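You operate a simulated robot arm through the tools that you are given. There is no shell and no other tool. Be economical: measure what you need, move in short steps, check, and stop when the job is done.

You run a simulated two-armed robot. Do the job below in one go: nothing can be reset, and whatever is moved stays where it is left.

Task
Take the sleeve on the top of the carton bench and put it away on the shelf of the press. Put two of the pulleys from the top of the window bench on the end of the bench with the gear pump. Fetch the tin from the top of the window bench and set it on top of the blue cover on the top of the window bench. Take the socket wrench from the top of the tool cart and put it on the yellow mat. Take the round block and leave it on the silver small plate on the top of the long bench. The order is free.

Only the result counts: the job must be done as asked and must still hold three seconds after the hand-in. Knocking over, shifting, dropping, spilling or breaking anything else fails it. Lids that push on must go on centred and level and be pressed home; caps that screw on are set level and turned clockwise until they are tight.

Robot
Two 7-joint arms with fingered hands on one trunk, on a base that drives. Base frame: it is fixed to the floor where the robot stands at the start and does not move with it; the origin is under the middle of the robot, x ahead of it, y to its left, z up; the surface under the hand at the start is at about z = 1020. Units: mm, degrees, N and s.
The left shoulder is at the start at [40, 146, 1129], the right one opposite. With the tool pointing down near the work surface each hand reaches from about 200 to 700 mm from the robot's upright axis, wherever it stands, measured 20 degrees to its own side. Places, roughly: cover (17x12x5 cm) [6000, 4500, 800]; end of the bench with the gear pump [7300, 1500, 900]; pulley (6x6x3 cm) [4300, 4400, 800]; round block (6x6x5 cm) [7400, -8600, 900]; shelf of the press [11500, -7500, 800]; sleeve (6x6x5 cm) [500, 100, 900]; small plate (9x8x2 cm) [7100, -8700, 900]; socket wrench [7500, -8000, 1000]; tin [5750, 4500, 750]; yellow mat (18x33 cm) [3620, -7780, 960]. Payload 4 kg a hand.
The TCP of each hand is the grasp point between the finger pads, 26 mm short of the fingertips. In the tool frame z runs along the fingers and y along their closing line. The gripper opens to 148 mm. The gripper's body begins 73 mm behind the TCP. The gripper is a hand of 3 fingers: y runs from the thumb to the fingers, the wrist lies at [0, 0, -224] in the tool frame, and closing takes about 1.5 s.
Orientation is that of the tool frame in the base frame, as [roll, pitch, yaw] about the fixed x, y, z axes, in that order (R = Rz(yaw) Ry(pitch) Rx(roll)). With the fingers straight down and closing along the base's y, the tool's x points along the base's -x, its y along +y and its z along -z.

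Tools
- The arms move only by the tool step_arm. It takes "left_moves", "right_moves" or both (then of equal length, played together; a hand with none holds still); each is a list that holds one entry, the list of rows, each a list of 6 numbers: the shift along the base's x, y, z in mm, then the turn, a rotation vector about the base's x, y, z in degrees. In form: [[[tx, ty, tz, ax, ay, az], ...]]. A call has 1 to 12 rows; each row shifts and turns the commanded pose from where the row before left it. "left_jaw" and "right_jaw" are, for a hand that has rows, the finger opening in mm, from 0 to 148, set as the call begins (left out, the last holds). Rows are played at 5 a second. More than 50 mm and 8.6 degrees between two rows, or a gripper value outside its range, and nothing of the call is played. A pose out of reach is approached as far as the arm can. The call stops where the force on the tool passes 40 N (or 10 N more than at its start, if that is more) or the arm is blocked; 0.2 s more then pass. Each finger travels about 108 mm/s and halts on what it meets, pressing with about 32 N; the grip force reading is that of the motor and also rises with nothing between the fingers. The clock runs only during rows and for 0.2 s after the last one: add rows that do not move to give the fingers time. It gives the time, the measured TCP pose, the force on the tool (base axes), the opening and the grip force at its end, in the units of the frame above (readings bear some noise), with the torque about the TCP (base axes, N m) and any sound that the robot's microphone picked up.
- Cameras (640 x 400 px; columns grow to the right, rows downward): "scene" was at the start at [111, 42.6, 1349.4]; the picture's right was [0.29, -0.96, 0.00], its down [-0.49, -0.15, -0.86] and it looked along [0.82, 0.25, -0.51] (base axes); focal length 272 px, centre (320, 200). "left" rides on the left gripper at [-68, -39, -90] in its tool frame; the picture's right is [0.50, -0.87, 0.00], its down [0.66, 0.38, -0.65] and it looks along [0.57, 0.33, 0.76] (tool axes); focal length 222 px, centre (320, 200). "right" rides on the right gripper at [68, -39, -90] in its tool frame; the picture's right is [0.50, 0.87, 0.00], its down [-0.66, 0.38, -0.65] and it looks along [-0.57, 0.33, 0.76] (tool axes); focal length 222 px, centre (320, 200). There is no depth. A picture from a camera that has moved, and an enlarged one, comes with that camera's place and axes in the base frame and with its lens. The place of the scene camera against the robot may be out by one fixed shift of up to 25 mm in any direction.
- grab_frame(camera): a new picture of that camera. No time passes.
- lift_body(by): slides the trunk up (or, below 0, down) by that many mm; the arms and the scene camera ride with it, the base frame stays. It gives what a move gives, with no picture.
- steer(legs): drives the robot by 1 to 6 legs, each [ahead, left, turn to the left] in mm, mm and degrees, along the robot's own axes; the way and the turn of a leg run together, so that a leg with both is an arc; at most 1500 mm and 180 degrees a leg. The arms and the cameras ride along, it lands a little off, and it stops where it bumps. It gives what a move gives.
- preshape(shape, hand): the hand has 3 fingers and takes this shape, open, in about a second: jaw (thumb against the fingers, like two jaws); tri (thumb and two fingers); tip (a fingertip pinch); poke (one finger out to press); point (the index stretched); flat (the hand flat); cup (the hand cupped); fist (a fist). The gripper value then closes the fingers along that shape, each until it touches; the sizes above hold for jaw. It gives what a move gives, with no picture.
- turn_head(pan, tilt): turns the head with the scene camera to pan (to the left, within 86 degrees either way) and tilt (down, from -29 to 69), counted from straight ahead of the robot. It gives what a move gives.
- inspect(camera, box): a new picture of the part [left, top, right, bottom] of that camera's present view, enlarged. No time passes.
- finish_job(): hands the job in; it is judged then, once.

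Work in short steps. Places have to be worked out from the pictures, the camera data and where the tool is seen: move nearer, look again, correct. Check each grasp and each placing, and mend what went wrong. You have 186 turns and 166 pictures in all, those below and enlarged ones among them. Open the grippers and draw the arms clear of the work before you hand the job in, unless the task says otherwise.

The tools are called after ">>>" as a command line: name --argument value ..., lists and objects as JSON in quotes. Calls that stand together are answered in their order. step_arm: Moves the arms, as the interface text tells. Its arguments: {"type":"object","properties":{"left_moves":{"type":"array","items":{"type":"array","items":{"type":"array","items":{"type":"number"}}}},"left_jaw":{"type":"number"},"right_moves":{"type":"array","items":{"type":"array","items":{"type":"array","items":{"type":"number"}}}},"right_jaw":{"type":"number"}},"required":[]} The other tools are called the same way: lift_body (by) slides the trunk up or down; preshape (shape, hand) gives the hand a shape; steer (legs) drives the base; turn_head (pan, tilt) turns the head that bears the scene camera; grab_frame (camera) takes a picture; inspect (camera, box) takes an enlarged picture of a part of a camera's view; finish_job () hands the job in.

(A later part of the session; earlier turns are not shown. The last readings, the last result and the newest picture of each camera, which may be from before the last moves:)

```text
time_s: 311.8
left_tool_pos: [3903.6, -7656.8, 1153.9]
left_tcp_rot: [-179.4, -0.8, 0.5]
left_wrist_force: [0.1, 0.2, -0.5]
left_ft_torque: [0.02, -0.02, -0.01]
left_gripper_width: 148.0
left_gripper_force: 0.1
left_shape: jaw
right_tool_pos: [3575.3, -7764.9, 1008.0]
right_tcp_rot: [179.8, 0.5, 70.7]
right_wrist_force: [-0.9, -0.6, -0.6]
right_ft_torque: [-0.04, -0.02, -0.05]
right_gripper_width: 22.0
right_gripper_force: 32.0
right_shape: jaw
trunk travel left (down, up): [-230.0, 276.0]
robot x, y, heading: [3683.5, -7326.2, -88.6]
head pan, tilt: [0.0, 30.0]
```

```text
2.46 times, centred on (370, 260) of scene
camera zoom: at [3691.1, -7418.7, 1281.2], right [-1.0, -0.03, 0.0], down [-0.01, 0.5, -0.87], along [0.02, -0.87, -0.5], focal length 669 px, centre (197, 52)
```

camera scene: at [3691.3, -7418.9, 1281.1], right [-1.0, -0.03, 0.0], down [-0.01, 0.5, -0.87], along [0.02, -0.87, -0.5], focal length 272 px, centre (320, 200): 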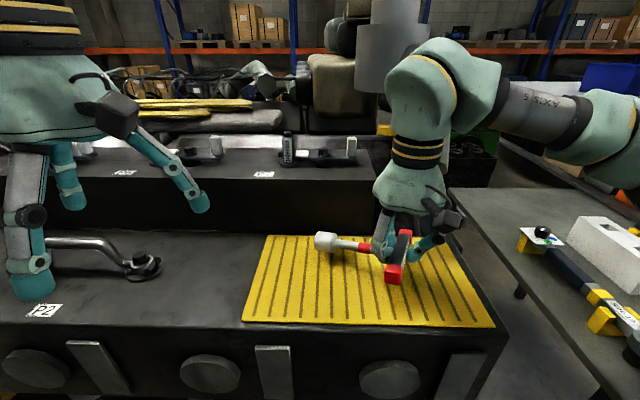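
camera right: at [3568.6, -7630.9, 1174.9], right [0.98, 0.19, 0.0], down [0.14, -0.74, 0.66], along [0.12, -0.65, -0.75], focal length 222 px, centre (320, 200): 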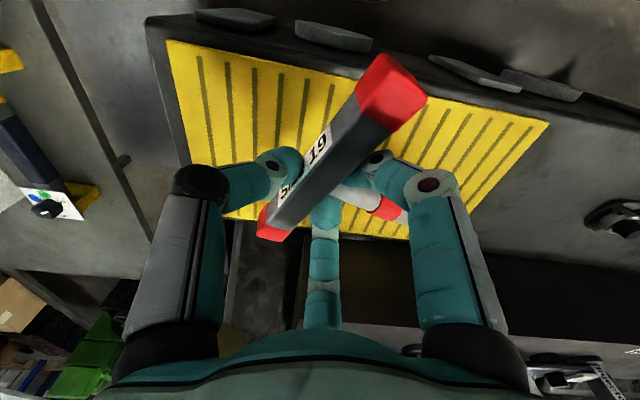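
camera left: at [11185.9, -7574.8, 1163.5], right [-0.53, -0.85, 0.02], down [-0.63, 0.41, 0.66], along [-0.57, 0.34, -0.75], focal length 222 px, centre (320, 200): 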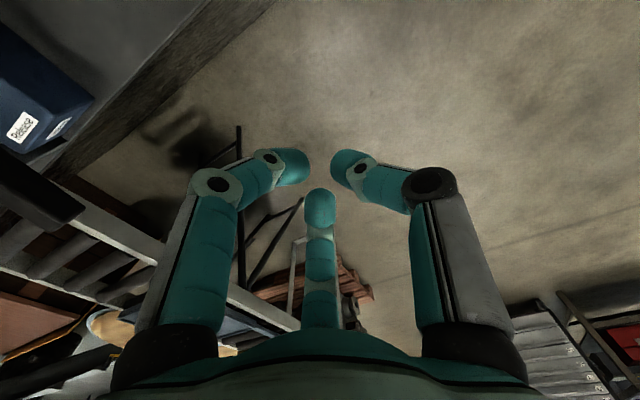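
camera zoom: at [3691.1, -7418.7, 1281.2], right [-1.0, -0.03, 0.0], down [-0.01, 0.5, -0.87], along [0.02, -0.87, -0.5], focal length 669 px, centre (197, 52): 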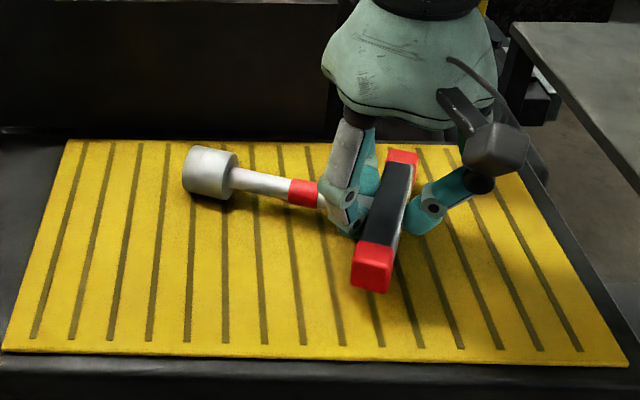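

The socket end has touched. I lower the bar end a little more until it rests.

>>> step_arm --right_moves '[[[0, 0, -3, 0, 0, 0], [0, 0, -3, 0, 0, 0], [0, 0, 0, 0, 0, 0]]]'

>>> step_arm --right_moves '[[[0, 0, -3, 0, 0, 0], [0, 0, -2, 0, 0, 0], [0, 0, 0, 0, 0, 0]]]'

>>> inspect --camera "scene" --box '[240, 180, 500, 340]'

```text
time_s: 312.6
left_tool_pos: [3903.1, -7655.9, 1154.8]
left_tcp_rot: [-179.3, -0.8, 0.5]
left_wrist_force: [-0.7, 0.0, 0.1]
left_ft_torque: [0.03, 0.01, 0.0]
left_gripper_width: 147.7
left_gripper_force: 0.1
left_shape: jaw
right_tool_pos: [3575.1, -7765.1, 1001.6]
right_tcp_rot: [179.9, 0.5, 70.8]
right_wrist_force: [-1.3, 0.1, 0.7]
right_ft_torque: [-0.08, -0.15, -0.04]
right_gripper_width: 21.5
right_gripper_force: 31.6
right_shape: jaw
trunk travel left (down, up): [-230.0, 276.0]
robot x, y, heading: [3684.6, -7324.2, -88.5]
head pan, tilt: [0.0, 30.0]
```

```text
time_s: 313.4
left_tool_pos: [3902.2, -7656.3, 1152.9]
left_tcp_rot: [-179.5, -0.9, 0.5]
left_wrist_force: [-0.1, 0.1, 0.6]
left_ft_torque: [0.01, 0.01, -0.02]
left_gripper_width: 147.8
left_gripper_force: 0.0
left_shape: jaw
right_tool_pos: [3575.0, -7765.5, 996.8]
right_tcp_rot: [179.9, 0.5, 70.8]
right_wrist_force: [0.1, 0.4, 4.8]
right_ft_torque: [-0.25, -0.2, -0.03]
right_gripper_width: 21.8
right_gripper_force: 32.0
right_shape: jaw
trunk travel left (down, up): [-230.0, 276.0]
robot x, y, heading: [3684.8, -7326.9, -88.3]
head pan, tilt: [0.0, 30.0]
```

```text
2.46 times, centred on (370, 260) of scene
camera zoom: at [3691.4, -7418.1, 1281.2], right [-1.0, -0.03, 0.0], down [-0.01, 0.5, -0.87], along [0.02, -0.87, -0.5], focal length 669 px, centre (197, 52)
```

zoom: 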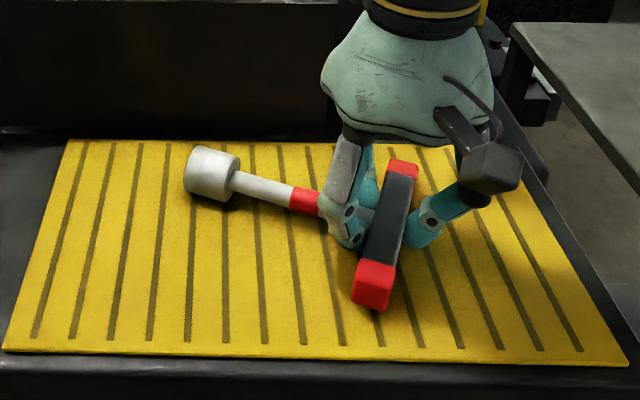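

Both ends now rest on the mat (force rising). I open and lift away.

>>> step_arm --right_moves '[[[0, 0, -1, 0, 0, 0], [0, 0, 0, 0, 0, 0], [0, 0, 0, 0, 0, 0], [0, 0, 0, 0, 0, 0], [0, 0, 20, 0, 0, 0], [0, 0, 30, 0, 0, 0], [0, 0, 40, 0, 0, 0], [0, 30, 30, 0, 0, 0], [0, 40, 20, 0, 0, 0], [0, 40, 0, 0, 0, 0], [0, 0, 0, 0, 0, 0]]]' --right_jaw 85

>>> inspect --camera "scene" --box '[240, 180, 500, 340]'

```text
time_s: 315.8
left_tool_pos: [3903.9, -7656.5, 1154.5]
left_tcp_rot: [-179.2, -0.7, 0.5]
left_wrist_force: [0.1, 0.9, -0.2]
left_ft_torque: [0.0, -0.03, -0.01]
left_gripper_width: 147.8
left_gripper_force: 0.0
left_shape: jaw
right_tool_pos: [3576.4, -7655.6, 1134.7]
right_tcp_rot: [179.9, 0.5, 70.7]
right_wrist_force: [0.2, -0.5, 0.5]
right_ft_torque: [-0.01, 0.01, 0.02]
right_gripper_width: 84.2
right_gripper_force: 0.0
right_shape: jaw
trunk travel left (down, up): [-230.0, 276.0]
robot x, y, heading: [3684.5, -7324.8, -88.5]
head pan, tilt: [0.0, 30.0]
```

```text
2.46 times, centred on (370, 260) of scene
camera zoom: at [3691.3, -7419.0, 1281.1], right [-1.0, -0.03, 0.0], down [-0.01, 0.5, -0.87], along [0.02, -0.87, -0.5], focal length 669 px, centre (197, 52)
```

zoom: 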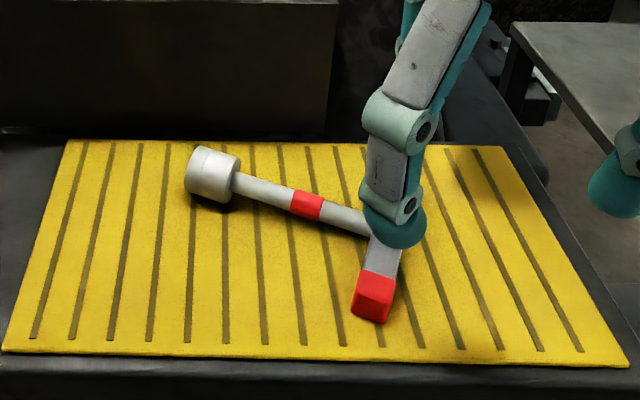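

The wrench lies well within the mat. Next I head for the window bench, retracing the known route: east along the aisle, then north.

>>> steer --legs '[[-200, 0, 0], [0, 0, 88.4], [1500, 0, 0], [1500, 0, 0], [400, 0, 0]]'

>>> steer --legs '[[0, 1500, 0], [0, 1500, 0], [0, 450, 0], [0, 0, 180]]'

```text
time_s: 321.1
left_tool_pos: [4029.8, -6942.7, 1152.7]
left_tcp_rot: [-178.9, -1.4, 85.7]
left_wrist_force: [0.2, 0.1, 0.3]
left_ft_torque: [-0.02, 0.02, -0.04]
left_gripper_width: 147.8
left_gripper_force: 0.1
left_shape: jaw
right_tool_pos: [4005.8, -7266.3, 1134.2]
right_tcp_rot: [179.6, 0.3, 156.2]
right_wrist_force: [-0.6, -1.0, -0.4]
right_ft_torque: [-0.02, -0.02, 0.0]
right_gripper_width: 84.5
right_gripper_force: 0.0
right_shape: jaw
trunk travel left (down, up): [-230.0, 276.0]
robot x, y, heading: [3676.4, -7124.9, -3.4]
head pan, tilt: [0.0, 30.0]
stopped in leg 2: the robot was blocked; the commanded pose is now the measured one
```

```text
time_s: 322.2
left_tool_pos: [4025.4, -6941.8, 1155.8]
left_tcp_rot: [-179.3, -2.5, 84.8]
left_wrist_force: [-0.1, 0.4, -0.7]
left_ft_torque: [0.01, -0.01, 0.02]
left_gripper_width: 147.9
left_gripper_force: 0.0
left_shape: jaw
right_tool_pos: [4000.8, -7260.1, 1133.9]
right_tcp_rot: [179.1, 0.5, 155.9]
right_wrist_force: [0.3, 0.2, -0.4]
right_ft_torque: [0.0, -0.02, -0.01]
right_gripper_width: 84.4
right_gripper_force: 0.0
right_shape: jaw
trunk travel left (down, up): [-230.0, 276.0]
robot x, y, heading: [3677.5, -7114.5, -3.3]
head pan, tilt: [0.0, 30.0]
stopped in leg 1: the robot was blocked; the commanded pose is now the measured one
```

The turn was blocked, likely by the left elbow near the engine. I look to the left before moving away.

>>> turn_head --pan 80 --tilt 25

>>> grab_frame --camera "scene"

>>> turn_head --pan -80 --tilt 25

>>> grab_frame --camera "scene"

```text
time_s: 323.8
left_tool_pos: [4027.8, -6941.5, 1156.0]
left_tcp_rot: [-179.0, -2.6, 85.1]
left_wrist_force: [0.8, 0.1, 0.1]
left_ft_torque: [-0.02, -0.03, 0.04]
left_gripper_width: 147.7
left_gripper_force: 0.1
left_shape: jaw
right_tool_pos: [4001.4, -7260.4, 1133.3]
right_tcp_rot: [179.1, 0.3, 156.1]
right_wrist_force: [0.2, 0.0, -0.9]
right_ft_torque: [-0.03, 0.01, -0.02]
right_gripper_width: 84.5
right_gripper_force: 0.1
right_shape: jaw
trunk travel left (down, up): [-230.0, 276.0]
robot x, y, heading: [3679.7, -7112.4, -3.0]
head pan, tilt: [80.0, 25.0]
```

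```text
53 pictures are left
camera scene: at [3723.8, -7023.9, 1290.3], right [0.97, -0.23, 0.0], down [-0.1, -0.4, -0.91], along [0.21, 0.89, -0.41], focal length 272 px, centre (320, 200)
```

scene: 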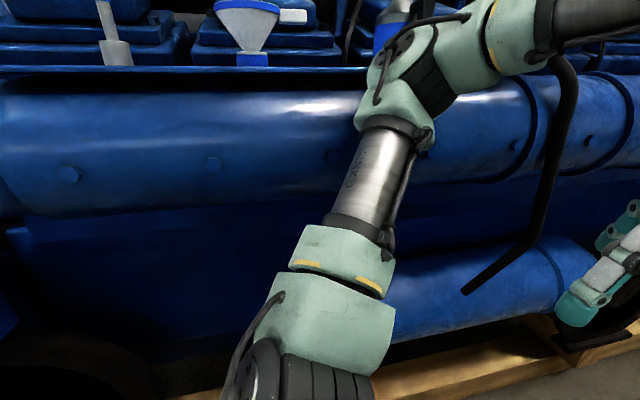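

```text
time_s: 326.2
left_tool_pos: [4027.5, -6941.3, 1155.8]
left_tcp_rot: [-179.1, -2.5, 85.1]
left_wrist_force: [0.3, 0.0, -0.7]
left_ft_torque: [0.02, -0.01, -0.02]
left_gripper_width: 148.0
left_gripper_force: 0.1
left_shape: jaw
right_tool_pos: [4001.0, -7260.2, 1133.0]
right_tcp_rot: [179.1, 0.3, 156.0]
right_wrist_force: [-0.5, -0.3, -0.1]
right_ft_torque: [-0.01, 0.03, 0.01]
right_gripper_width: 84.3
right_gripper_force: 0.1
right_shape: jaw
trunk travel left (down, up): [-230.0, 276.0]
robot x, y, heading: [3680.2, -7112.4, -2.7]
head pan, tilt: [-80.0, 25.0]
```

```text
52 pictures are left
camera scene: at [3714.2, -7205.1, 1287.7], right [-0.99, -0.12, 0.0], down [-0.05, 0.43, -0.9], along [0.11, -0.89, -0.44], focal length 272 px, centre (320, 200)
```

scene: 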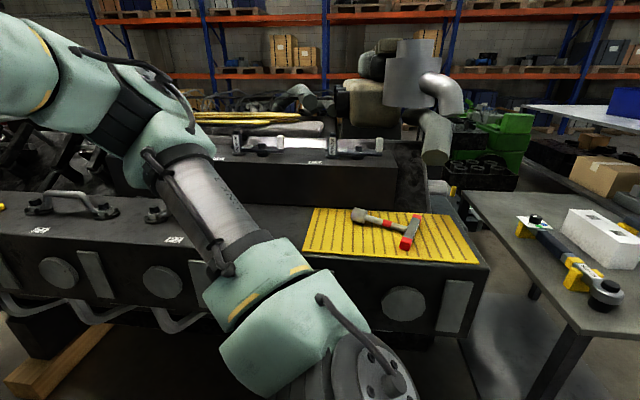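

The left elbow is touching the heavy engine pipe. I step 110 mm away to the right and drive east along the aisle.

>>> steer --legs '[[0, -110, 0], [0, 0, 2.7], [1500, 0, 0], [1500, 0, 0], [400, 0, 0]]'

```text
time_s: 326.9
left_tool_pos: [4024.6, -6942.3, 1156.7]
left_tcp_rot: [-179.4, -2.5, 84.5]
left_wrist_force: [0.6, 0.2, 0.1]
left_ft_torque: [0.03, 0.02, -0.01]
left_gripper_width: 148.0
left_gripper_force: 0.1
left_shape: jaw
right_tool_pos: [4000.0, -7259.5, 1133.7]
right_tcp_rot: [179.3, 0.4, 155.8]
right_wrist_force: [0.7, 0.6, -0.1]
right_ft_torque: [-0.03, 0.0, -0.03]
right_gripper_width: 84.3
right_gripper_force: 0.0
right_shape: jaw
trunk travel left (down, up): [-230.0, 276.0]
robot x, y, heading: [3677.1, -7112.6, -3.4]
head pan, tilt: [-80.0, 25.0]
stopped in leg 1: the robot was blocked; the commanded pose is now the measured one
```

It is still blocked by the contact, so I undo the turn by rotating back to the right.

>>> steer --legs '[[0, 0, -15]]'

```text
time_s: 328.2
left_tool_pos: [4063.7, -7026.4, 1154.1]
left_tcp_rot: [-179.3, -1.8, 69.7]
left_wrist_force: [0.0, -0.2, 0.5]
left_ft_torque: [0.0, -0.03, 0.0]
left_gripper_width: 147.6
left_gripper_force: 0.1
left_shape: jaw
right_tool_pos: [3957.3, -7327.6, 1133.6]
right_tcp_rot: [179.8, 0.5, 141.0]
right_wrist_force: [0.6, -0.4, 0.6]
right_ft_torque: [0.0, 0.0, -0.03]
right_gripper_width: 84.5
right_gripper_force: 0.0
right_shape: jaw
trunk travel left (down, up): [-230.0, 276.0]
robot x, y, heading: [3674.4, -7112.5, -17.9]
head pan, tilt: [-80.0, 25.0]
```

Free again. I move south first, then straighten and drive east.

>>> steer --legs '[[40, -125, 0], [0, 0, 17.9], [1500, 0, 0], [1500, 0, 0], [400, 0, 0]]'

```text
time_s: 346.6
left_tool_pos: [7396.3, -6967.7, 1153.4]
left_tcp_rot: [-179.2, -1.9, 89.1]
left_wrist_force: [0.0, -0.3, -0.7]
left_ft_torque: [0.01, -0.02, 0.01]
left_gripper_width: 147.6
left_gripper_force: 0.1
left_shape: jaw
right_tool_pos: [7394.9, -7286.4, 1134.4]
right_tcp_rot: [179.8, 0.6, 160.2]
right_wrist_force: [0.4, 0.4, -0.4]
right_ft_torque: [0.03, -0.04, -0.02]
right_gripper_width: 84.6
right_gripper_force: 0.0
right_shape: jaw
trunk travel left (down, up): [-230.0, 276.0]
robot x, y, heading: [7064.6, -7176.4, 1.2]
head pan, tilt: [-80.0, 25.0]
```

I sidestep north to the cross lane and look north from there for a way through.

>>> steer --legs '[[0, 1500, 0], [0, 1500, 0], [0, 480, 0], [0, 0, 88]]'

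>>> turn_head --pan 0 --tilt 8

>>> grab_frame --camera "scene"

```text
time_s: 367.4
left_tool_pos: [6756.4, -3327.1, 1153.5]
left_tcp_rot: [-179.1, -1.9, 177.4]
left_wrist_force: [-0.7, -0.2, -0.1]
left_ft_torque: [-0.02, 0.04, -0.03]
left_gripper_width: 148.0
left_gripper_force: 0.0
left_shape: jaw
right_tool_pos: [7076.0, -3336.7, 1133.1]
right_tcp_rot: [179.8, 0.6, -111.5]
right_wrist_force: [0.9, -0.7, 0.4]
right_ft_torque: [-0.07, 0.01, 0.0]
right_gripper_width: 84.8
right_gripper_force: 0.1
right_shape: jaw
trunk travel left (down, up): [-230.0, 276.0]
robot x, y, heading: [6955.7, -3668.0, 89.4]
head pan, tilt: [-80.0, 25.0]
```

```text
time_s: 368.9
left_tool_pos: [6756.3, -3326.2, 1154.2]
left_tcp_rot: [-179.2, -1.9, 177.4]
left_wrist_force: [-0.1, 0.8, 0.0]
left_ft_torque: [0.01, 0.01, 0.01]
left_gripper_width: 147.9
left_gripper_force: 0.0
left_shape: jaw
right_tool_pos: [7076.6, -3336.4, 1134.3]
right_tcp_rot: [179.8, 0.6, -111.5]
right_wrist_force: [0.2, 0.4, 0.2]
right_ft_torque: [0.01, 0.0, 0.02]
right_gripper_width: 84.2
right_gripper_force: 0.0
right_shape: jaw
trunk travel left (down, up): [-230.0, 276.0]
robot x, y, heading: [6958.2, -3666.0, 89.6]
head pan, tilt: [0.0, 8.0]
```

```text
51 pictures are left
camera scene: at [6961.1, -3537.0, 1316.7], right [1.0, -0.01, 0.0], down [0.0, -0.14, -0.99], along [0.01, 0.99, -0.14], focal length 272 px, centre (320, 200)
```

scene: 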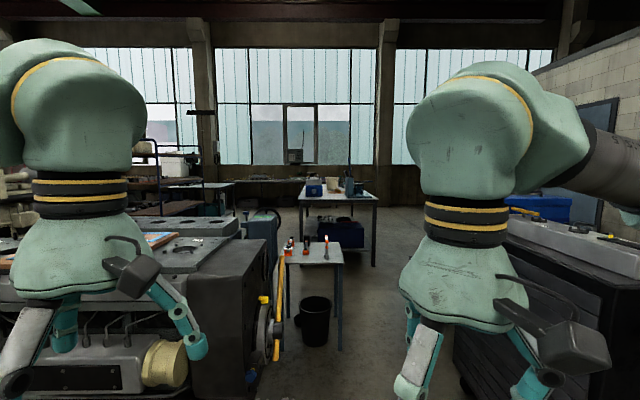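

There is an aisle north between the small table and a dark cabinet. I raise the trunk so my elbows clear things, line up at x≈7480, and look again.

>>> lift_body --by 270

>>> steer --legs '[[0, -500, 0], [650, 0, 0]]'

>>> turn_head --pan 0 --tilt 20

>>> grab_frame --camera "scene"

```text
time_s: 371.6
left_tool_pos: [6755.5, -3326.1, 1421.8]
left_tcp_rot: [-179.2, -1.9, 177.4]
left_wrist_force: [-0.2, 0.0, -0.8]
left_ft_torque: [-0.01, 0.01, 0.0]
left_gripper_width: 147.7
left_gripper_force: 0.0
left_shape: jaw
right_tool_pos: [7074.7, -3337.3, 1404.0]
right_tcp_rot: [179.9, 0.6, -111.5]
right_wrist_force: [0.1, -0.1, 0.3]
right_ft_torque: [0.0, -0.03, -0.01]
right_gripper_width: 84.6
right_gripper_force: 0.1
right_shape: jaw
trunk travel left (down, up): [-500.0, 6.0]
robot x, y, heading: [6957.7, -3662.5, 89.4]
head pan, tilt: [0.0, 8.0]
```

```text
time_s: 377.8
left_tool_pos: [7269.2, -2684.9, 1423.8]
left_tcp_rot: [-179.3, -1.9, 176.4]
left_wrist_force: [-0.3, -0.2, 0.5]
left_ft_torque: [0.01, -0.04, -0.01]
left_gripper_width: 148.0
left_gripper_force: 0.1
left_shape: jaw
right_tool_pos: [7588.2, -2699.9, 1403.8]
right_tcp_rot: [179.8, 0.7, -112.4]
right_wrist_force: [-0.5, -0.3, -0.2]
right_ft_torque: [0.04, 0.0, -0.02]
right_gripper_width: 84.4
right_gripper_force: 0.0
right_shape: jaw
trunk travel left (down, up): [-500.0, 6.0]
robot x, y, heading: [7463.2, -3021.4, 88.5]
head pan, tilt: [0.0, 8.0]
```

```text
time_s: 378.5
left_tool_pos: [7270.6, -2683.3, 1422.8]
left_tcp_rot: [-179.2, -1.9, 176.5]
left_wrist_force: [1.4, 0.0, -0.7]
left_ft_torque: [0.0, -0.03, 0.01]
left_gripper_width: 147.8
left_gripper_force: 0.0
left_shape: jaw
right_tool_pos: [7589.3, -2699.5, 1404.0]
right_tcp_rot: [179.8, 0.6, -112.3]
right_wrist_force: [1.1, 0.1, 0.4]
right_ft_torque: [-0.01, -0.01, 0.05]
right_gripper_width: 84.4
right_gripper_force: 0.1
right_shape: jaw
trunk travel left (down, up): [-500.0, 6.0]
robot x, y, heading: [7461.8, -3028.2, 88.7]
head pan, tilt: [0.0, 20.0]
```

```text
50 pictures are left
camera scene: at [7471.2, -2896.0, 1566.5], right [1.0, -0.03, 0.0], down [-0.01, -0.34, -0.94], along [0.02, 0.94, -0.34], focal length 272 px, centre (320, 200)
```

scene: 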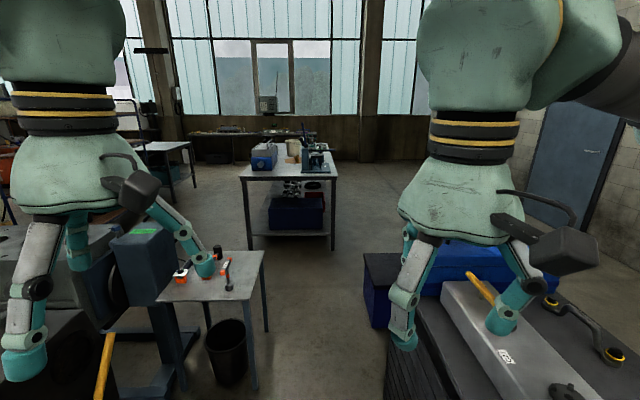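

The way is clear: pass through the gap (x 7131–7878), and then the bench that seems to hold the pump is ahead, with open floor to its right. I drive through and look right before sidestepping.

>>> steer --legs '[[1500, 0, 0], [930, 0, 0]]'

>>> turn_head --pan -60 --tilt 35

>>> grab_frame --camera "scene"

```text
time_s: 390.4
left_tool_pos: [7366.5, -245.9, 1423.1]
left_tcp_rot: [-179.2, -1.9, 175.6]
left_wrist_force: [-0.6, -0.6, 0.6]
left_ft_torque: [0.03, 0.0, 0.04]
left_gripper_width: 148.1
left_gripper_force: 0.0
left_shape: jaw
right_tool_pos: [7686.9, -266.2, 1403.7]
right_tcp_rot: [179.8, 0.6, -113.4]
right_wrist_force: [-0.1, 0.3, 0.4]
right_ft_torque: [0.01, 0.0, -0.01]
right_gripper_width: 84.3
right_gripper_force: 0.1
right_shape: jaw
trunk travel left (down, up): [-500.0, 6.0]
robot x, y, heading: [7561.3, -588.6, 87.8]
head pan, tilt: [0.0, 20.0]
```

```text
time_s: 391.8
left_tool_pos: [7367.1, -244.2, 1422.0]
left_tcp_rot: [-179.2, -1.9, 175.6]
left_wrist_force: [0.5, 0.8, 0.2]
left_ft_torque: [-0.01, -0.01, -0.01]
left_gripper_width: 148.0
left_gripper_force: 0.1
left_shape: jaw
right_tool_pos: [7686.2, -265.9, 1403.8]
right_tcp_rot: [179.8, 0.6, -113.3]
right_wrist_force: [0.0, 0.3, 0.3]
right_ft_torque: [0.0, 0.0, -0.02]
right_gripper_width: 84.4
right_gripper_force: 0.1
right_shape: jaw
trunk travel left (down, up): [-500.0, 6.0]
robot x, y, heading: [7557.4, -590.2, 87.5]
head pan, tilt: [-60.0, 35.0]
```

```text
49 pictures are left
camera scene: at [7639.3, -513.2, 1542.6], right [0.46, -0.89, 0.0], down [-0.51, -0.27, -0.82], along [0.73, 0.38, -0.57], focal length 272 px, centre (320, 200)
```

scene: 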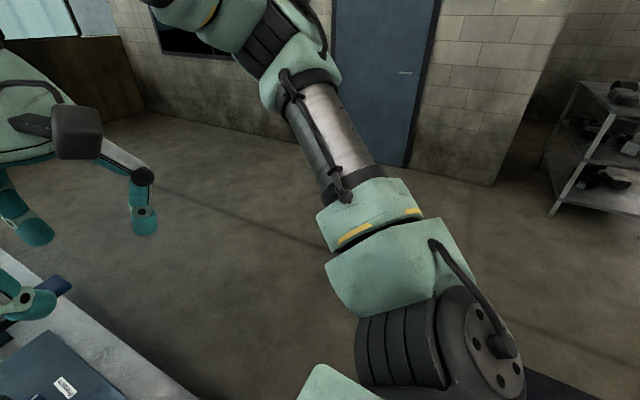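

The right side is clear. I sidestep right, go north past the bench, then west toward the window bench, and look.

>>> steer --legs '[[0, -600, 2.5], [1500, 0, 0], [1400, 0, 0], [0, 1500, 0]]'

>>> turn_head --pan 15 --tilt 20

>>> grab_frame --camera "scene"

>>> turn_head --pan 86 --tilt 25

>>> grab_frame --camera "scene"

```text
time_s: 415.7
left_tool_pos: [6363.1, 2532.8, 1422.9]
left_tcp_rot: [-179.1, -1.8, -179.6]
left_wrist_force: [-0.5, 0.1, 0.3]
left_ft_torque: [-0.03, 0.01, 0.0]
left_gripper_width: 147.8
left_gripper_force: 0.1
left_shape: jaw
right_tool_pos: [6683.3, 2539.4, 1403.6]
right_tcp_rot: [179.8, 0.5, -108.4]
right_wrist_force: [0.3, 0.1, -0.6]
right_ft_torque: [0.02, 0.03, -0.01]
right_gripper_width: 84.6
right_gripper_force: 0.1
right_shape: jaw
trunk travel left (down, up): [-500.0, 6.0]
robot x, y, heading: [6577.5, 2203.0, 92.2]
head pan, tilt: [-60.0, 35.0]
```

```text
time_s: 417.2
left_tool_pos: [6363.7, 2532.4, 1422.7]
left_tcp_rot: [-179.2, -1.9, -179.6]
left_wrist_force: [-0.6, -0.5, -0.5]
left_ft_torque: [0.01, 0.0, 0.0]
left_gripper_width: 147.8
left_gripper_force: 0.1
left_shape: jaw
right_tool_pos: [6681.6, 2537.7, 1403.9]
right_tcp_rot: [179.7, 0.6, -108.5]
right_wrist_force: [0.3, 0.1, 0.3]
right_ft_torque: [-0.01, -0.01, 0.01]
right_gripper_width: 84.3
right_gripper_force: 0.1
right_shape: jaw
trunk travel left (down, up): [-500.0, 6.0]
robot x, y, heading: [6575.0, 2202.6, 92.6]
head pan, tilt: [15.0, 20.0]
```

```text
48 pictures are left
camera scene: at [6555.3, 2328.3, 1566.4], right [0.95, 0.3, 0.0], down [0.1, -0.33, -0.94], along [-0.28, 0.9, -0.34], focal length 272 px, centre (320, 200)
```

scene: 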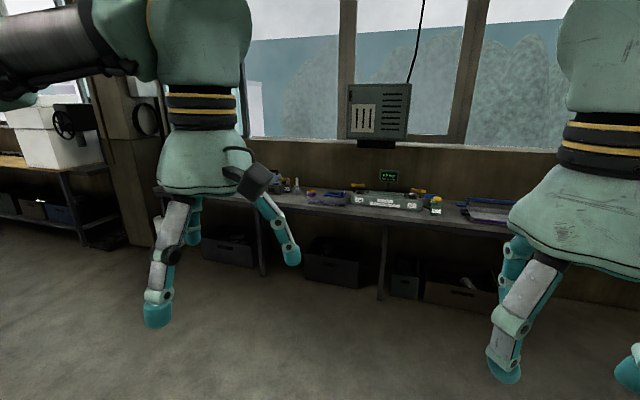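

```text
time_s: 418.6
left_tool_pos: [6362.6, 2531.4, 1423.1]
left_tcp_rot: [-179.2, -1.8, -179.6]
left_wrist_force: [0.1, -0.5, -0.6]
left_ft_torque: [0.03, 0.02, 0.01]
left_gripper_width: 148.0
left_gripper_force: 0.0
left_shape: jaw
right_tool_pos: [6682.3, 2537.9, 1404.8]
right_tcp_rot: [179.8, 0.6, -108.5]
right_wrist_force: [0.3, -0.5, -1.0]
right_ft_torque: [-0.01, 0.03, -0.02]
right_gripper_width: 84.4
right_gripper_force: 0.0
right_shape: jaw
trunk travel left (down, up): [-500.0, 6.0]
robot x, y, heading: [6583.3, 2201.7, 92.4]
head pan, tilt: [85.9, 25.0]
```

```text
47 pictures are left
camera scene: at [6491.1, 2242.3, 1558.4], right [0.03, 1.0, 0.0], down [0.42, -0.01, -0.91], along [-0.91, 0.03, -0.42], focal length 272 px, centre (320, 200)
```

scene: 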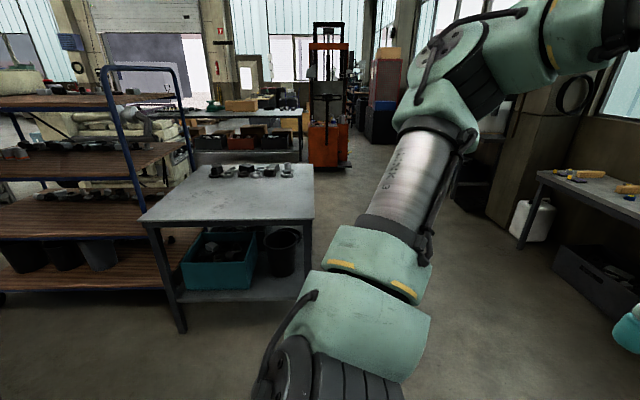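

The window bench runs along y≈4200, with the tin and cover ahead-left. I drive up in front of x≈5850 and lower the trunk for work.

>>> steer --legs '[[0, 0, -2.4], [1400, 0, 0], [0, 700, 0]]'

>>> lift_body --by -270

>>> turn_head --pan 0 --tilt 35

>>> grab_frame --camera "scene"

```text
time_s: 429.5
left_tool_pos: [5649.7, 3935.3, 1424.0]
left_tcp_rot: [-179.1, -2.0, 179.1]
left_wrist_force: [0.3, 0.7, -0.5]
left_ft_torque: [0.01, 0.01, 0.0]
left_gripper_width: 147.9
left_gripper_force: 0.0
left_shape: jaw
right_tool_pos: [5970.3, 3934.9, 1402.9]
right_tcp_rot: [179.7, 0.7, -109.7]
right_wrist_force: [0.6, 0.3, 1.2]
right_ft_torque: [-0.04, -0.01, 0.0]
right_gripper_width: 84.7
right_gripper_force: 0.1
right_shape: jaw
trunk travel left (down, up): [-500.0, 6.0]
robot x, y, heading: [5858.5, 3602.6, 91.1]
head pan, tilt: [85.9, 25.0]
```

```text
time_s: 432.3
left_tool_pos: [5648.3, 3936.3, 1153.1]
left_tcp_rot: [-179.2, -1.9, 179.2]
left_wrist_force: [-0.1, -0.2, 1.1]
left_ft_torque: [0.01, 0.0, 0.0]
left_gripper_width: 148.1
left_gripper_force: 0.1
left_shape: jaw
right_tool_pos: [5966.9, 3935.4, 1135.4]
right_tcp_rot: [179.8, 0.6, -109.7]
right_wrist_force: [-0.5, 0.6, 1.1]
right_ft_torque: [0.03, 0.0, 0.01]
right_gripper_width: 84.4
right_gripper_force: 0.0
right_shape: jaw
trunk travel left (down, up): [-230.0, 276.0]
robot x, y, heading: [5854.9, 3603.3, 91.0]
head pan, tilt: [85.9, 25.0]
```

```text
time_s: 433.9
left_tool_pos: [5648.2, 3936.4, 1153.8]
left_tcp_rot: [-179.2, -2.0, 179.1]
left_wrist_force: [0.1, 0.6, 0.2]
left_ft_torque: [0.02, 0.01, -0.02]
left_gripper_width: 147.8
left_gripper_force: 0.0
left_shape: jaw
right_tool_pos: [5966.2, 3935.2, 1133.8]
right_tcp_rot: [179.9, 0.7, -109.7]
right_wrist_force: [-0.2, 0.4, -0.3]
right_ft_torque: [-0.01, 0.0, 0.02]
right_gripper_width: 84.4
right_gripper_force: 0.0
right_shape: jaw
trunk travel left (down, up): [-230.0, 276.0]
robot x, y, heading: [5857.3, 3600.3, 91.2]
head pan, tilt: [0.0, 35.0]
```

```text
46 pictures are left
camera scene: at [5860.1, 3727.1, 1273.4], right [1.0, 0.02, 0.0], down [0.01, -0.57, -0.82], along [-0.02, 0.82, -0.57], focal length 272 px, centre (320, 200)
```

scene: 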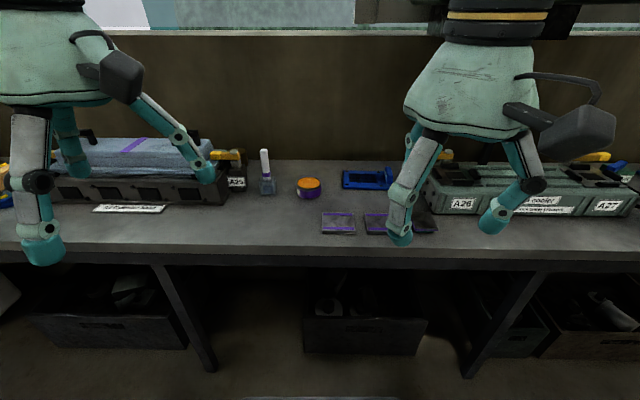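

I see an orange-lidded tin and a blue item to its right. I zoom in on them.

>>> inspect --camera "scene" --box '[230, 140, 450, 250]'

```text
2.91 times, centred on (340, 195) of scene
camera zoom: at [5860.1, 3727.1, 1273.4], right [1.0, 0.02, 0.0], down [0.01, -0.57, -0.82], along [-0.02, 0.82, -0.57], focal length 790 px, centre (262, 214)
```

zoom: 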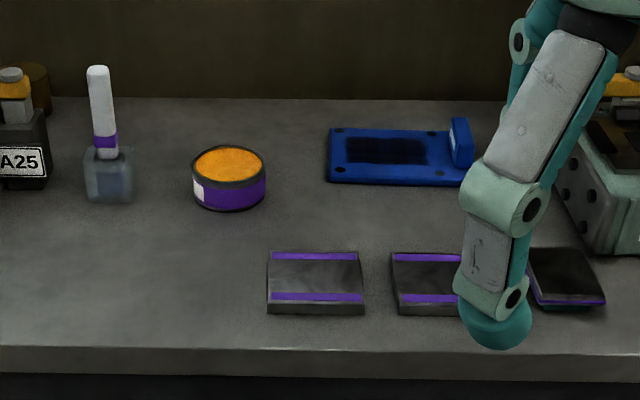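

The tin (about 80 mm across) is near (5807,4450), and the blue cover's flat part is near (5984,4510), beside its raised lug. I drive closer and bring the right hand above the tin.

>>> steer --legs '[[255, 0, 0]]'

>>> step_arm --right_moves '[[[-30, 30, -25, 0, 0, 0], [-30, 30, -25, 0, 0, 0], [-30, 35, -25, 0, 0, 0], [-30, 35, -25, 0, 0, 0], [-20, 25, -15, 0, 0, 0], [0, 0, 0, 0, 0, 0]]]' --right_jaw 130 --left_moves '[[[-30, -10, 10, 0, 0, 0], [-30, -10, 10, 0, 0, 0], [-30, -10, 10, 0, 0, 0], [-20, 0, 10, 0, 0, 0], [0, 0, 0, 0, 0, 0], [0, 0, 0, 0, 0, 0]]]'

>>> grab_frame --camera "right"

```text
time_s: 435.7
left_tool_pos: [5642.0, 4193.9, 1153.7]
left_tcp_rot: [-179.2, -1.9, 179.3]
left_wrist_force: [-0.1, -0.4, -0.5]
left_ft_torque: [-0.01, -0.01, -0.01]
left_gripper_width: 148.0
left_gripper_force: 0.0
left_shape: jaw
right_tool_pos: [5961.7, 4192.7, 1134.3]
right_tcp_rot: [179.8, 0.6, -109.6]
right_wrist_force: [-0.5, 0.2, -0.1]
right_ft_torque: [-0.01, -0.01, -0.02]
right_gripper_width: 84.4
right_gripper_force: 0.0
right_shape: jaw
trunk travel left (down, up): [-230.0, 276.0]
robot x, y, heading: [5855.2, 3859.4, 91.3]
head pan, tilt: [0.0, 35.0]
```

```text
refused: row 3 steps farther than a row can; nothing moved
```

```text
44 pictures are left
camera right: at [5975.3, 4116.3, 1224.9], right [-0.98, -0.18, 0.0], down [-0.14, 0.74, 0.66], along [-0.12, 0.65, -0.75], focal length 222 px, centre (320, 200)
```

right: 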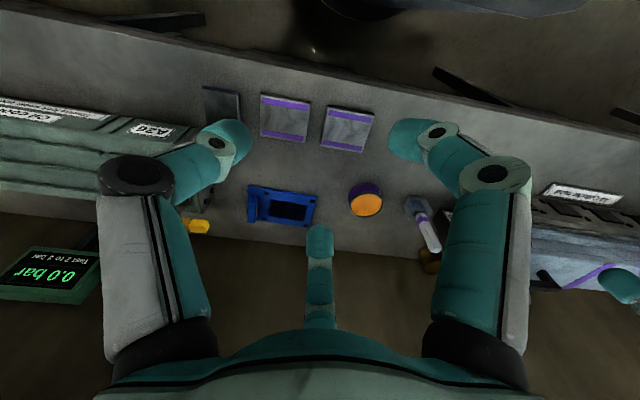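

One row was slightly too long, so nothing moved. This view puts the tin at (5812,4437). I resend the approach with shorter rows.

>>> step_arm --right_moves '[[[-23, 37, -22, 0, 0, 0], [-23, 37, -22, 0, 0, 0], [-23, 37, -22, 0, 0, 0], [-23, 37, -22, 0, 0, 0], [-23, 37, -22, 0, 0, 0], [-23, 37, -22, 0, 0, 0], [-12, 20, -30, 0, 0, 0], [0, 0, 0, 0, 0, 0]]]' --right_jaw 110

>>> grab_frame --camera "right"

```text
time_s: 437.5
left_tool_pos: [5643.6, 4194.8, 1154.6]
left_tcp_rot: [-179.2, -1.9, 179.4]
left_wrist_force: [-0.5, -0.7, -0.1]
left_ft_torque: [0.03, -0.02, -0.01]
left_gripper_width: 147.9
left_gripper_force: 0.0
left_shape: jaw
right_tool_pos: [5812.8, 4436.8, 973.0]
right_tcp_rot: [179.8, 0.7, -109.6]
right_wrist_force: [-0.6, 0.5, 0.7]
right_ft_torque: [0.0, 0.03, -0.01]
right_gripper_width: 109.5
right_gripper_force: 0.0
right_shape: jaw
trunk travel left (down, up): [-230.0, 276.0]
robot x, y, heading: [5853.3, 3860.0, 91.2]
head pan, tilt: [0.0, 35.0]
```

```text
43 pictures are left
camera right: at [5826.6, 4358.7, 1062.6], right [-0.98, -0.18, 0.0], down [-0.14, 0.74, 0.66], along [-0.12, 0.65, -0.75], focal length 222 px, centre (320, 200)
```

right: 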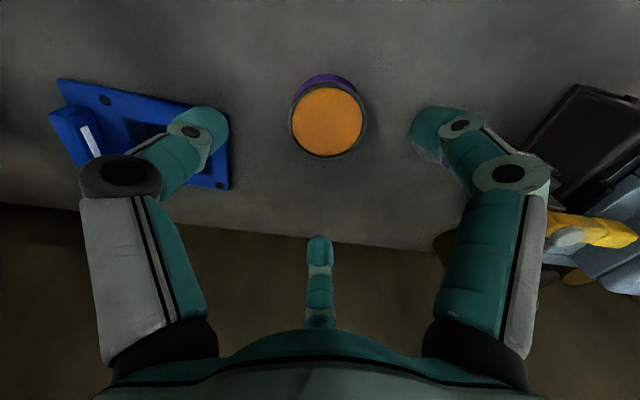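

The tin seems to be at about (5801,4448). I shift and lower to z≈885 for a closer estimate of its height.

>>> step_arm --right_moves '[[[-6, 5, -30, 0, 0, 0], [-6, 5, -30, 0, 0, 0], [0, 0, -28, 0, 0, 0], [0, 0, 0, 0, 0, 0]]]'

>>> grab_frame --camera "right"

```text
time_s: 438.5
left_tool_pos: [5642.0, 4193.6, 1153.5]
left_tcp_rot: [-179.2, -1.9, 179.3]
left_wrist_force: [0.3, -1.1, -0.2]
left_ft_torque: [-0.05, 0.01, -0.01]
left_gripper_width: 148.0
left_gripper_force: 0.0
left_shape: jaw
right_tool_pos: [5798.9, 4446.4, 883.7]
right_tcp_rot: [179.8, 0.6, -109.5]
right_wrist_force: [0.4, 0.2, 0.0]
right_ft_torque: [0.03, 0.02, 0.0]
right_gripper_width: 109.4
right_gripper_force: 0.1
right_shape: jaw
trunk travel left (down, up): [-230.0, 276.0]
robot x, y, heading: [5851.2, 3859.2, 91.0]
head pan, tilt: [0.0, 35.0]
```

```text
42 pictures are left
camera right: at [5812.8, 4369.2, 973.3], right [-0.98, -0.18, 0.0], down [-0.14, 0.74, 0.66], along [-0.12, 0.65, -0.75], focal length 222 px, centre (320, 200)
```

right: 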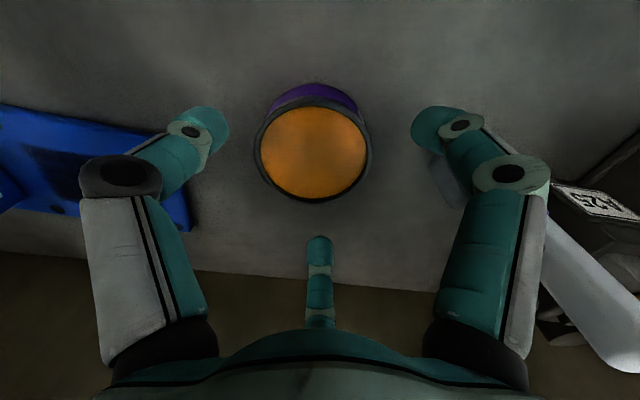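

The tin's top is at z≈847, centred at (5804,4439). I go down to z≈840 and close.

>>> step_arm --right_moves '[[[5, -7, -20, 0, 0, 0], [0, 0, -15, 0, 0, 0], [0, 0, -8, 0, 0, 0], [0, 0, 0, 0, 0, 0]]]'

>>> step_arm --right_moves '[[[0, 0, 0, 0, 0, 0], [0, 0, 0, 0, 0, 0], [0, 0, 0, 0, 0, 0], [0, 0, 0, 0, 0, 0], [0, 0, 0, 0, 0, 0]]]' --right_jaw 40

>>> grab_frame --camera "right"

```text
time_s: 439.5
left_tool_pos: [5641.7, 4195.1, 1153.3]
left_tcp_rot: [-179.2, -1.9, 179.3]
left_wrist_force: [0.4, -0.2, 0.4]
left_ft_torque: [-0.01, 0.02, -0.03]
left_gripper_width: 148.0
left_gripper_force: 0.0
left_shape: jaw
right_tool_pos: [5804.9, 4439.0, 841.2]
right_tcp_rot: [179.9, 0.6, -109.7]
right_wrist_force: [-0.3, -0.2, 0.7]
right_ft_torque: [-0.01, 0.01, -0.03]
right_gripper_width: 109.8
right_gripper_force: 0.0
right_shape: jaw
trunk travel left (down, up): [-230.0, 276.0]
robot x, y, heading: [5851.0, 3864.1, 91.3]
head pan, tilt: [0.0, 35.0]
```

```text
time_s: 440.7
left_tool_pos: [5642.1, 4194.6, 1152.8]
left_tcp_rot: [-179.3, -1.9, 179.3]
left_wrist_force: [0.2, 0.5, -0.6]
left_ft_torque: [-0.02, -0.02, -0.04]
left_gripper_width: 147.8
left_gripper_force: 0.0
left_shape: jaw
right_tool_pos: [5804.7, 4439.1, 840.1]
right_tcp_rot: [179.8, 0.5, -109.6]
right_wrist_force: [0.2, -0.9, -0.2]
right_ft_torque: [-0.01, 0.02, -0.01]
right_gripper_width: 71.3
right_gripper_force: 31.9
right_shape: jaw
trunk travel left (down, up): [-230.0, 276.0]
robot x, y, heading: [5853.1, 3862.2, 91.3]
head pan, tilt: [0.0, 35.0]
```

```text
41 pictures are left
camera right: at [5818.1, 4362.6, 930.7], right [-0.98, -0.18, 0.0], down [-0.14, 0.74, 0.66], along [-0.12, 0.65, -0.75], focal length 222 px, centre (320, 200)
```

right: 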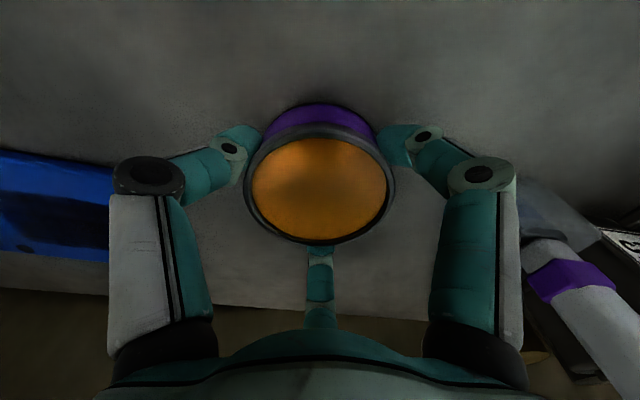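

The tin is gripped (71 mm). The cover spans x 5911–6080, y 4458–4569 with its lug at the east end, so I lift and carry the tin over the flat part at (5968,4512).

>>> step_arm --right_moves '[[[0, 0, 20, 0, 0, 0], [0, 0, 35, 0, 0, 0], [0, 0, 35, 0, 0, 0], [33, 15, 0, 0, 0, 0], [33, 15, 0, 0, 0, 0], [33, 15, 0, 0, 0, 0], [33, 15, 0, 0, 0, 0], [31, 13, 0, 0, 0, 0], [0, 0, 0, 0, 0, 0]]]'

>>> grab_frame --camera "right"

>>> inspect --camera "scene" --box '[260, 110, 480, 240]'

```text
time_s: 442.7
left_tool_pos: [5642.3, 4195.1, 1153.2]
left_tcp_rot: [-179.2, -2.0, 179.2]
left_wrist_force: [0.0, -0.7, -0.3]
left_ft_torque: [-0.03, 0.01, 0.0]
left_gripper_width: 147.6
left_gripper_force: 0.0
left_shape: jaw
right_tool_pos: [5964.9, 4510.3, 932.2]
right_tcp_rot: [179.8, 0.5, -109.6]
right_wrist_force: [0.0, 0.5, -3.8]
right_ft_torque: [-0.03, 0.0, -0.02]
right_gripper_width: 71.3
right_gripper_force: 32.2
right_shape: jaw
trunk travel left (down, up): [-230.0, 276.0]
robot x, y, heading: [5853.0, 3861.2, 91.5]
head pan, tilt: [0.0, 35.0]
```

```text
40 pictures are left
camera right: at [5979.6, 4433.3, 1022.0], right [-0.98, -0.18, 0.0], down [-0.14, 0.74, 0.66], along [-0.12, 0.65, -0.75], focal length 222 px, centre (320, 200)
```

right: 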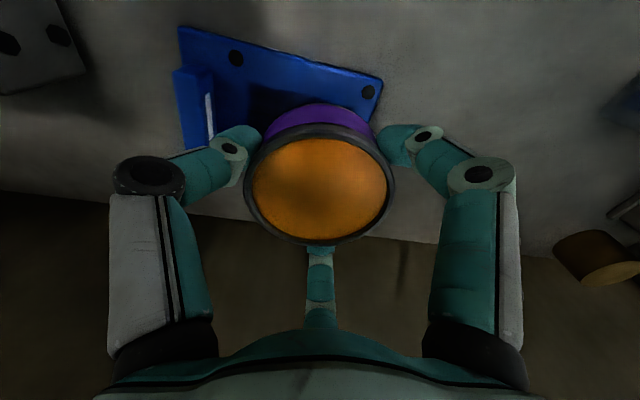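

```text
2.91 times, centred on (370, 175) of scene
camera zoom: at [5854.0, 3986.1, 1273.3], right [1.0, 0.02, 0.0], down [0.01, -0.57, -0.82], along [-0.02, 0.82, -0.57], focal length 790 px, centre (174, 273)
```

zoom: 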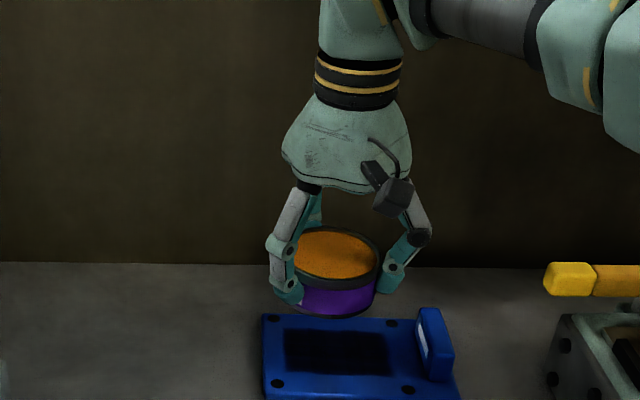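

The tin is aligned over the flat part of the cover. I lower it to just above contact, then in small steps.

>>> step_arm --right_moves '[[[2, 3, -25, 0, 0, 0], [0, 0, -25, 0, 0, 0], [0, 0, -12, 0, 0, 0], [0, 0, 0, 0, 0, 0]]]'

>>> step_arm --right_moves '[[[0, 0, -3, 0, 0, 0], [0, 0, -3, 0, 0, 0], [0, 0, 0, 0, 0, 0]]]'

>>> inspect --camera "scene" --box '[260, 130, 480, 260]'

```text
time_s: 443.7
left_tool_pos: [5642.1, 4193.8, 1153.4]
left_tcp_rot: [-179.1, -2.0, 179.4]
left_wrist_force: [-0.5, -0.4, 0.4]
left_ft_torque: [-0.01, 0.03, -0.02]
left_gripper_width: 148.0
left_gripper_force: 0.1
left_shape: jaw
right_tool_pos: [5967.3, 4514.2, 869.9]
right_tcp_rot: [179.8, 0.7, -109.6]
right_wrist_force: [1.1, -0.8, -3.5]
right_ft_torque: [0.0, 0.01, -0.01]
right_gripper_width: 71.2
right_gripper_force: 32.1
right_shape: jaw
trunk travel left (down, up): [-230.0, 276.0]
robot x, y, heading: [5851.9, 3861.3, 91.4]
head pan, tilt: [0.0, 35.0]
```

```text
time_s: 444.5
left_tool_pos: [5641.3, 4193.5, 1153.3]
left_tcp_rot: [-179.2, -1.9, 179.4]
left_wrist_force: [0.2, -0.3, -0.6]
left_ft_torque: [-0.02, 0.02, 0.02]
left_gripper_width: 147.7
left_gripper_force: 0.0
left_shape: jaw
right_tool_pos: [5969.0, 4514.7, 863.8]
right_tcp_rot: [179.7, 0.5, -109.6]
right_wrist_force: [0.5, 0.2, -3.6]
right_ft_torque: [0.0, 0.02, -0.06]
right_gripper_width: 71.2
right_gripper_force: 32.1
right_shape: jaw
trunk travel left (down, up): [-230.0, 276.0]
robot x, y, heading: [5850.0, 3860.3, 91.4]
head pan, tilt: [0.0, 35.0]
```

```text
2.91 times, centred on (370, 195) of scene
camera zoom: at [5854.5, 3986.2, 1273.3], right [1.0, 0.02, 0.0], down [0.01, -0.57, -0.82], along [-0.02, 0.82, -0.57], focal length 790 px, centre (174, 214)
```

zoom: 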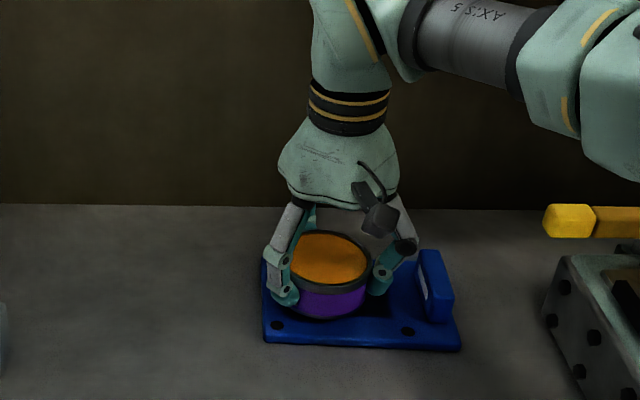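

>>> step_arm --right_moves '[[[0, 0, -2.5, 0, 0, 0], [0, 0, -2.5, 0, 0, 0], [0, 0, 0, 0, 0, 0]]]'

>>> step_arm --right_moves '[[[0, 0, -2.5, 0, 0, 0], [0, 0, 0, 0, 0, 0]]]'

>>> step_arm --right_moves '[[[0, 0, -2.5, 0, 0, 0], [0, 0, 0, 0, 0, 0]]]'

```text
time_s: 445.3
left_tool_pos: [5641.8, 4193.3, 1152.8]
left_tcp_rot: [-179.2, -1.9, 179.3]
left_wrist_force: [0.4, 0.2, 0.3]
left_ft_torque: [-0.01, 0.05, 0.0]
left_gripper_width: 147.8
left_gripper_force: 0.1
left_shape: jaw
right_tool_pos: [5969.9, 4514.1, 859.1]
right_tcp_rot: [179.9, 0.6, -109.5]
right_wrist_force: [-0.6, 0.5, -3.7]
right_ft_torque: [0.01, 0.01, 0.0]
right_gripper_width: 71.0
right_gripper_force: 32.2
right_shape: jaw
trunk travel left (down, up): [-230.0, 276.0]
robot x, y, heading: [5848.8, 3859.6, 91.2]
head pan, tilt: [0.0, 35.0]
```

```text
time_s: 445.9
left_tool_pos: [5642.1, 4194.8, 1154.1]
left_tcp_rot: [-179.2, -1.9, 179.3]
left_wrist_force: [-0.1, 0.2, -0.6]
left_ft_torque: [-0.01, -0.02, 0.02]
left_gripper_width: 147.9
left_gripper_force: 0.2
left_shape: jaw
right_tool_pos: [5969.1, 4514.2, 854.4]
right_tcp_rot: [179.7, 0.7, -109.6]
right_wrist_force: [0.8, -0.7, -3.2]
right_ft_torque: [0.01, 0.0, 0.01]
right_gripper_width: 71.3
right_gripper_force: 31.9
right_shape: jaw
trunk travel left (down, up): [-230.0, 276.0]
robot x, y, heading: [5852.7, 3859.3, 91.2]
head pan, tilt: [0.0, 35.0]
```

```text
time_s: 446.5
left_tool_pos: [5641.8, 4194.7, 1152.3]
left_tcp_rot: [-179.2, -1.9, 179.2]
left_wrist_force: [0.5, -0.8, 0.0]
left_ft_torque: [0.0, -0.02, 0.04]
left_gripper_width: 147.7
left_gripper_force: 0.1
left_shape: jaw
right_tool_pos: [5968.8, 4515.4, 854.0]
right_tcp_rot: [179.8, 0.6, -109.6]
right_wrist_force: [0.3, 0.0, -3.1]
right_ft_torque: [-0.03, -0.03, 0.01]
right_gripper_width: 71.3
right_gripper_force: 32.2
right_shape: jaw
trunk travel left (down, up): [-230.0, 276.0]
robot x, y, heading: [5853.3, 3861.9, 91.1]
head pan, tilt: [0.0, 35.0]
```

>>> step_arm --right_moves '[[[0, 0, -2, 0, 0, 0], [0, 0, 0, 0, 0, 0]]]'

>>> step_arm --right_moves '[[[0, 0, -2, 0, 0, 0], [0, 0, 0, 0, 0, 0]]]'

>>> step_arm --right_moves '[[[0, 0, -2, 0, 0, 0], [0, 0, 0, 0, 0, 0]]]'

>>> inspect --camera "scene" --box '[310, 180, 430, 260]'

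```text
time_s: 447.1
left_tool_pos: [5642.0, 4194.3, 1154.6]
left_tcp_rot: [-179.2, -1.9, 179.4]
left_wrist_force: [0.0, 0.3, -0.4]
left_ft_torque: [-0.01, 0.0, -0.02]
left_gripper_width: 147.9
left_gripper_force: 0.0
left_shape: jaw
right_tool_pos: [5967.9, 4514.0, 852.9]
right_tcp_rot: [179.9, 0.6, -109.6]
right_wrist_force: [1.2, 0.9, 1.3]
right_ft_torque: [-0.07, -0.09, 0.01]
right_gripper_width: 71.3
right_gripper_force: 32.2
right_shape: jaw
trunk travel left (down, up): [-230.0, 276.0]
robot x, y, heading: [5852.2, 3860.8, 91.4]
head pan, tilt: [0.0, 35.0]
```

```text
time_s: 447.7
left_tool_pos: [5642.0, 4193.8, 1153.5]
left_tcp_rot: [-179.3, -2.0, 179.4]
left_wrist_force: [0.2, 0.3, 0.4]
left_ft_torque: [-0.03, -0.01, -0.05]
left_gripper_width: 148.0
left_gripper_force: 0.1
left_shape: jaw
right_tool_pos: [5968.9, 4514.1, 851.7]
right_tcp_rot: [179.7, 0.7, -109.5]
right_wrist_force: [0.2, 2.3, 9.5]
right_ft_torque: [-0.05, -0.16, 0.05]
right_gripper_width: 71.5
right_gripper_force: 31.8
right_shape: jaw
trunk travel left (down, up): [-230.0, 276.0]
robot x, y, heading: [5851.9, 3863.9, 91.0]
head pan, tilt: [0.0, 35.0]
```

```text
time_s: 448.3
left_tool_pos: [5641.3, 4191.7, 1153.6]
left_tcp_rot: [-179.3, -1.9, 179.4]
left_wrist_force: [0.3, 0.3, 1.0]
left_ft_torque: [0.03, 0.03, 0.0]
left_gripper_width: 147.9
left_gripper_force: 0.1
left_shape: jaw
right_tool_pos: [5968.7, 4514.0, 850.8]
right_tcp_rot: [179.6, 0.9, -109.6]
right_wrist_force: [2.6, 3.9, 24.0]
right_ft_torque: [0.02, -0.19, 0.1]
right_gripper_width: 71.3
right_gripper_force: 31.7
right_shape: jaw
trunk travel left (down, up): [-230.0, 276.0]
robot x, y, heading: [5852.1, 3862.7, 91.7]
head pan, tilt: [0.0, 35.0]
```

```text
5.00 times, centred on (370, 220) of scene
camera zoom: at [5854.1, 3983.1, 1273.7], right [1.0, 0.02, 0.0], down [0.01, -0.57, -0.82], along [-0.02, 0.82, -0.57], focal length 1358 px, centre (70, 100)
```

zoom: 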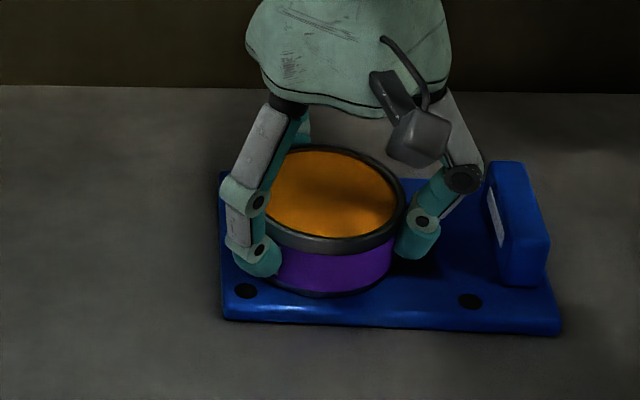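

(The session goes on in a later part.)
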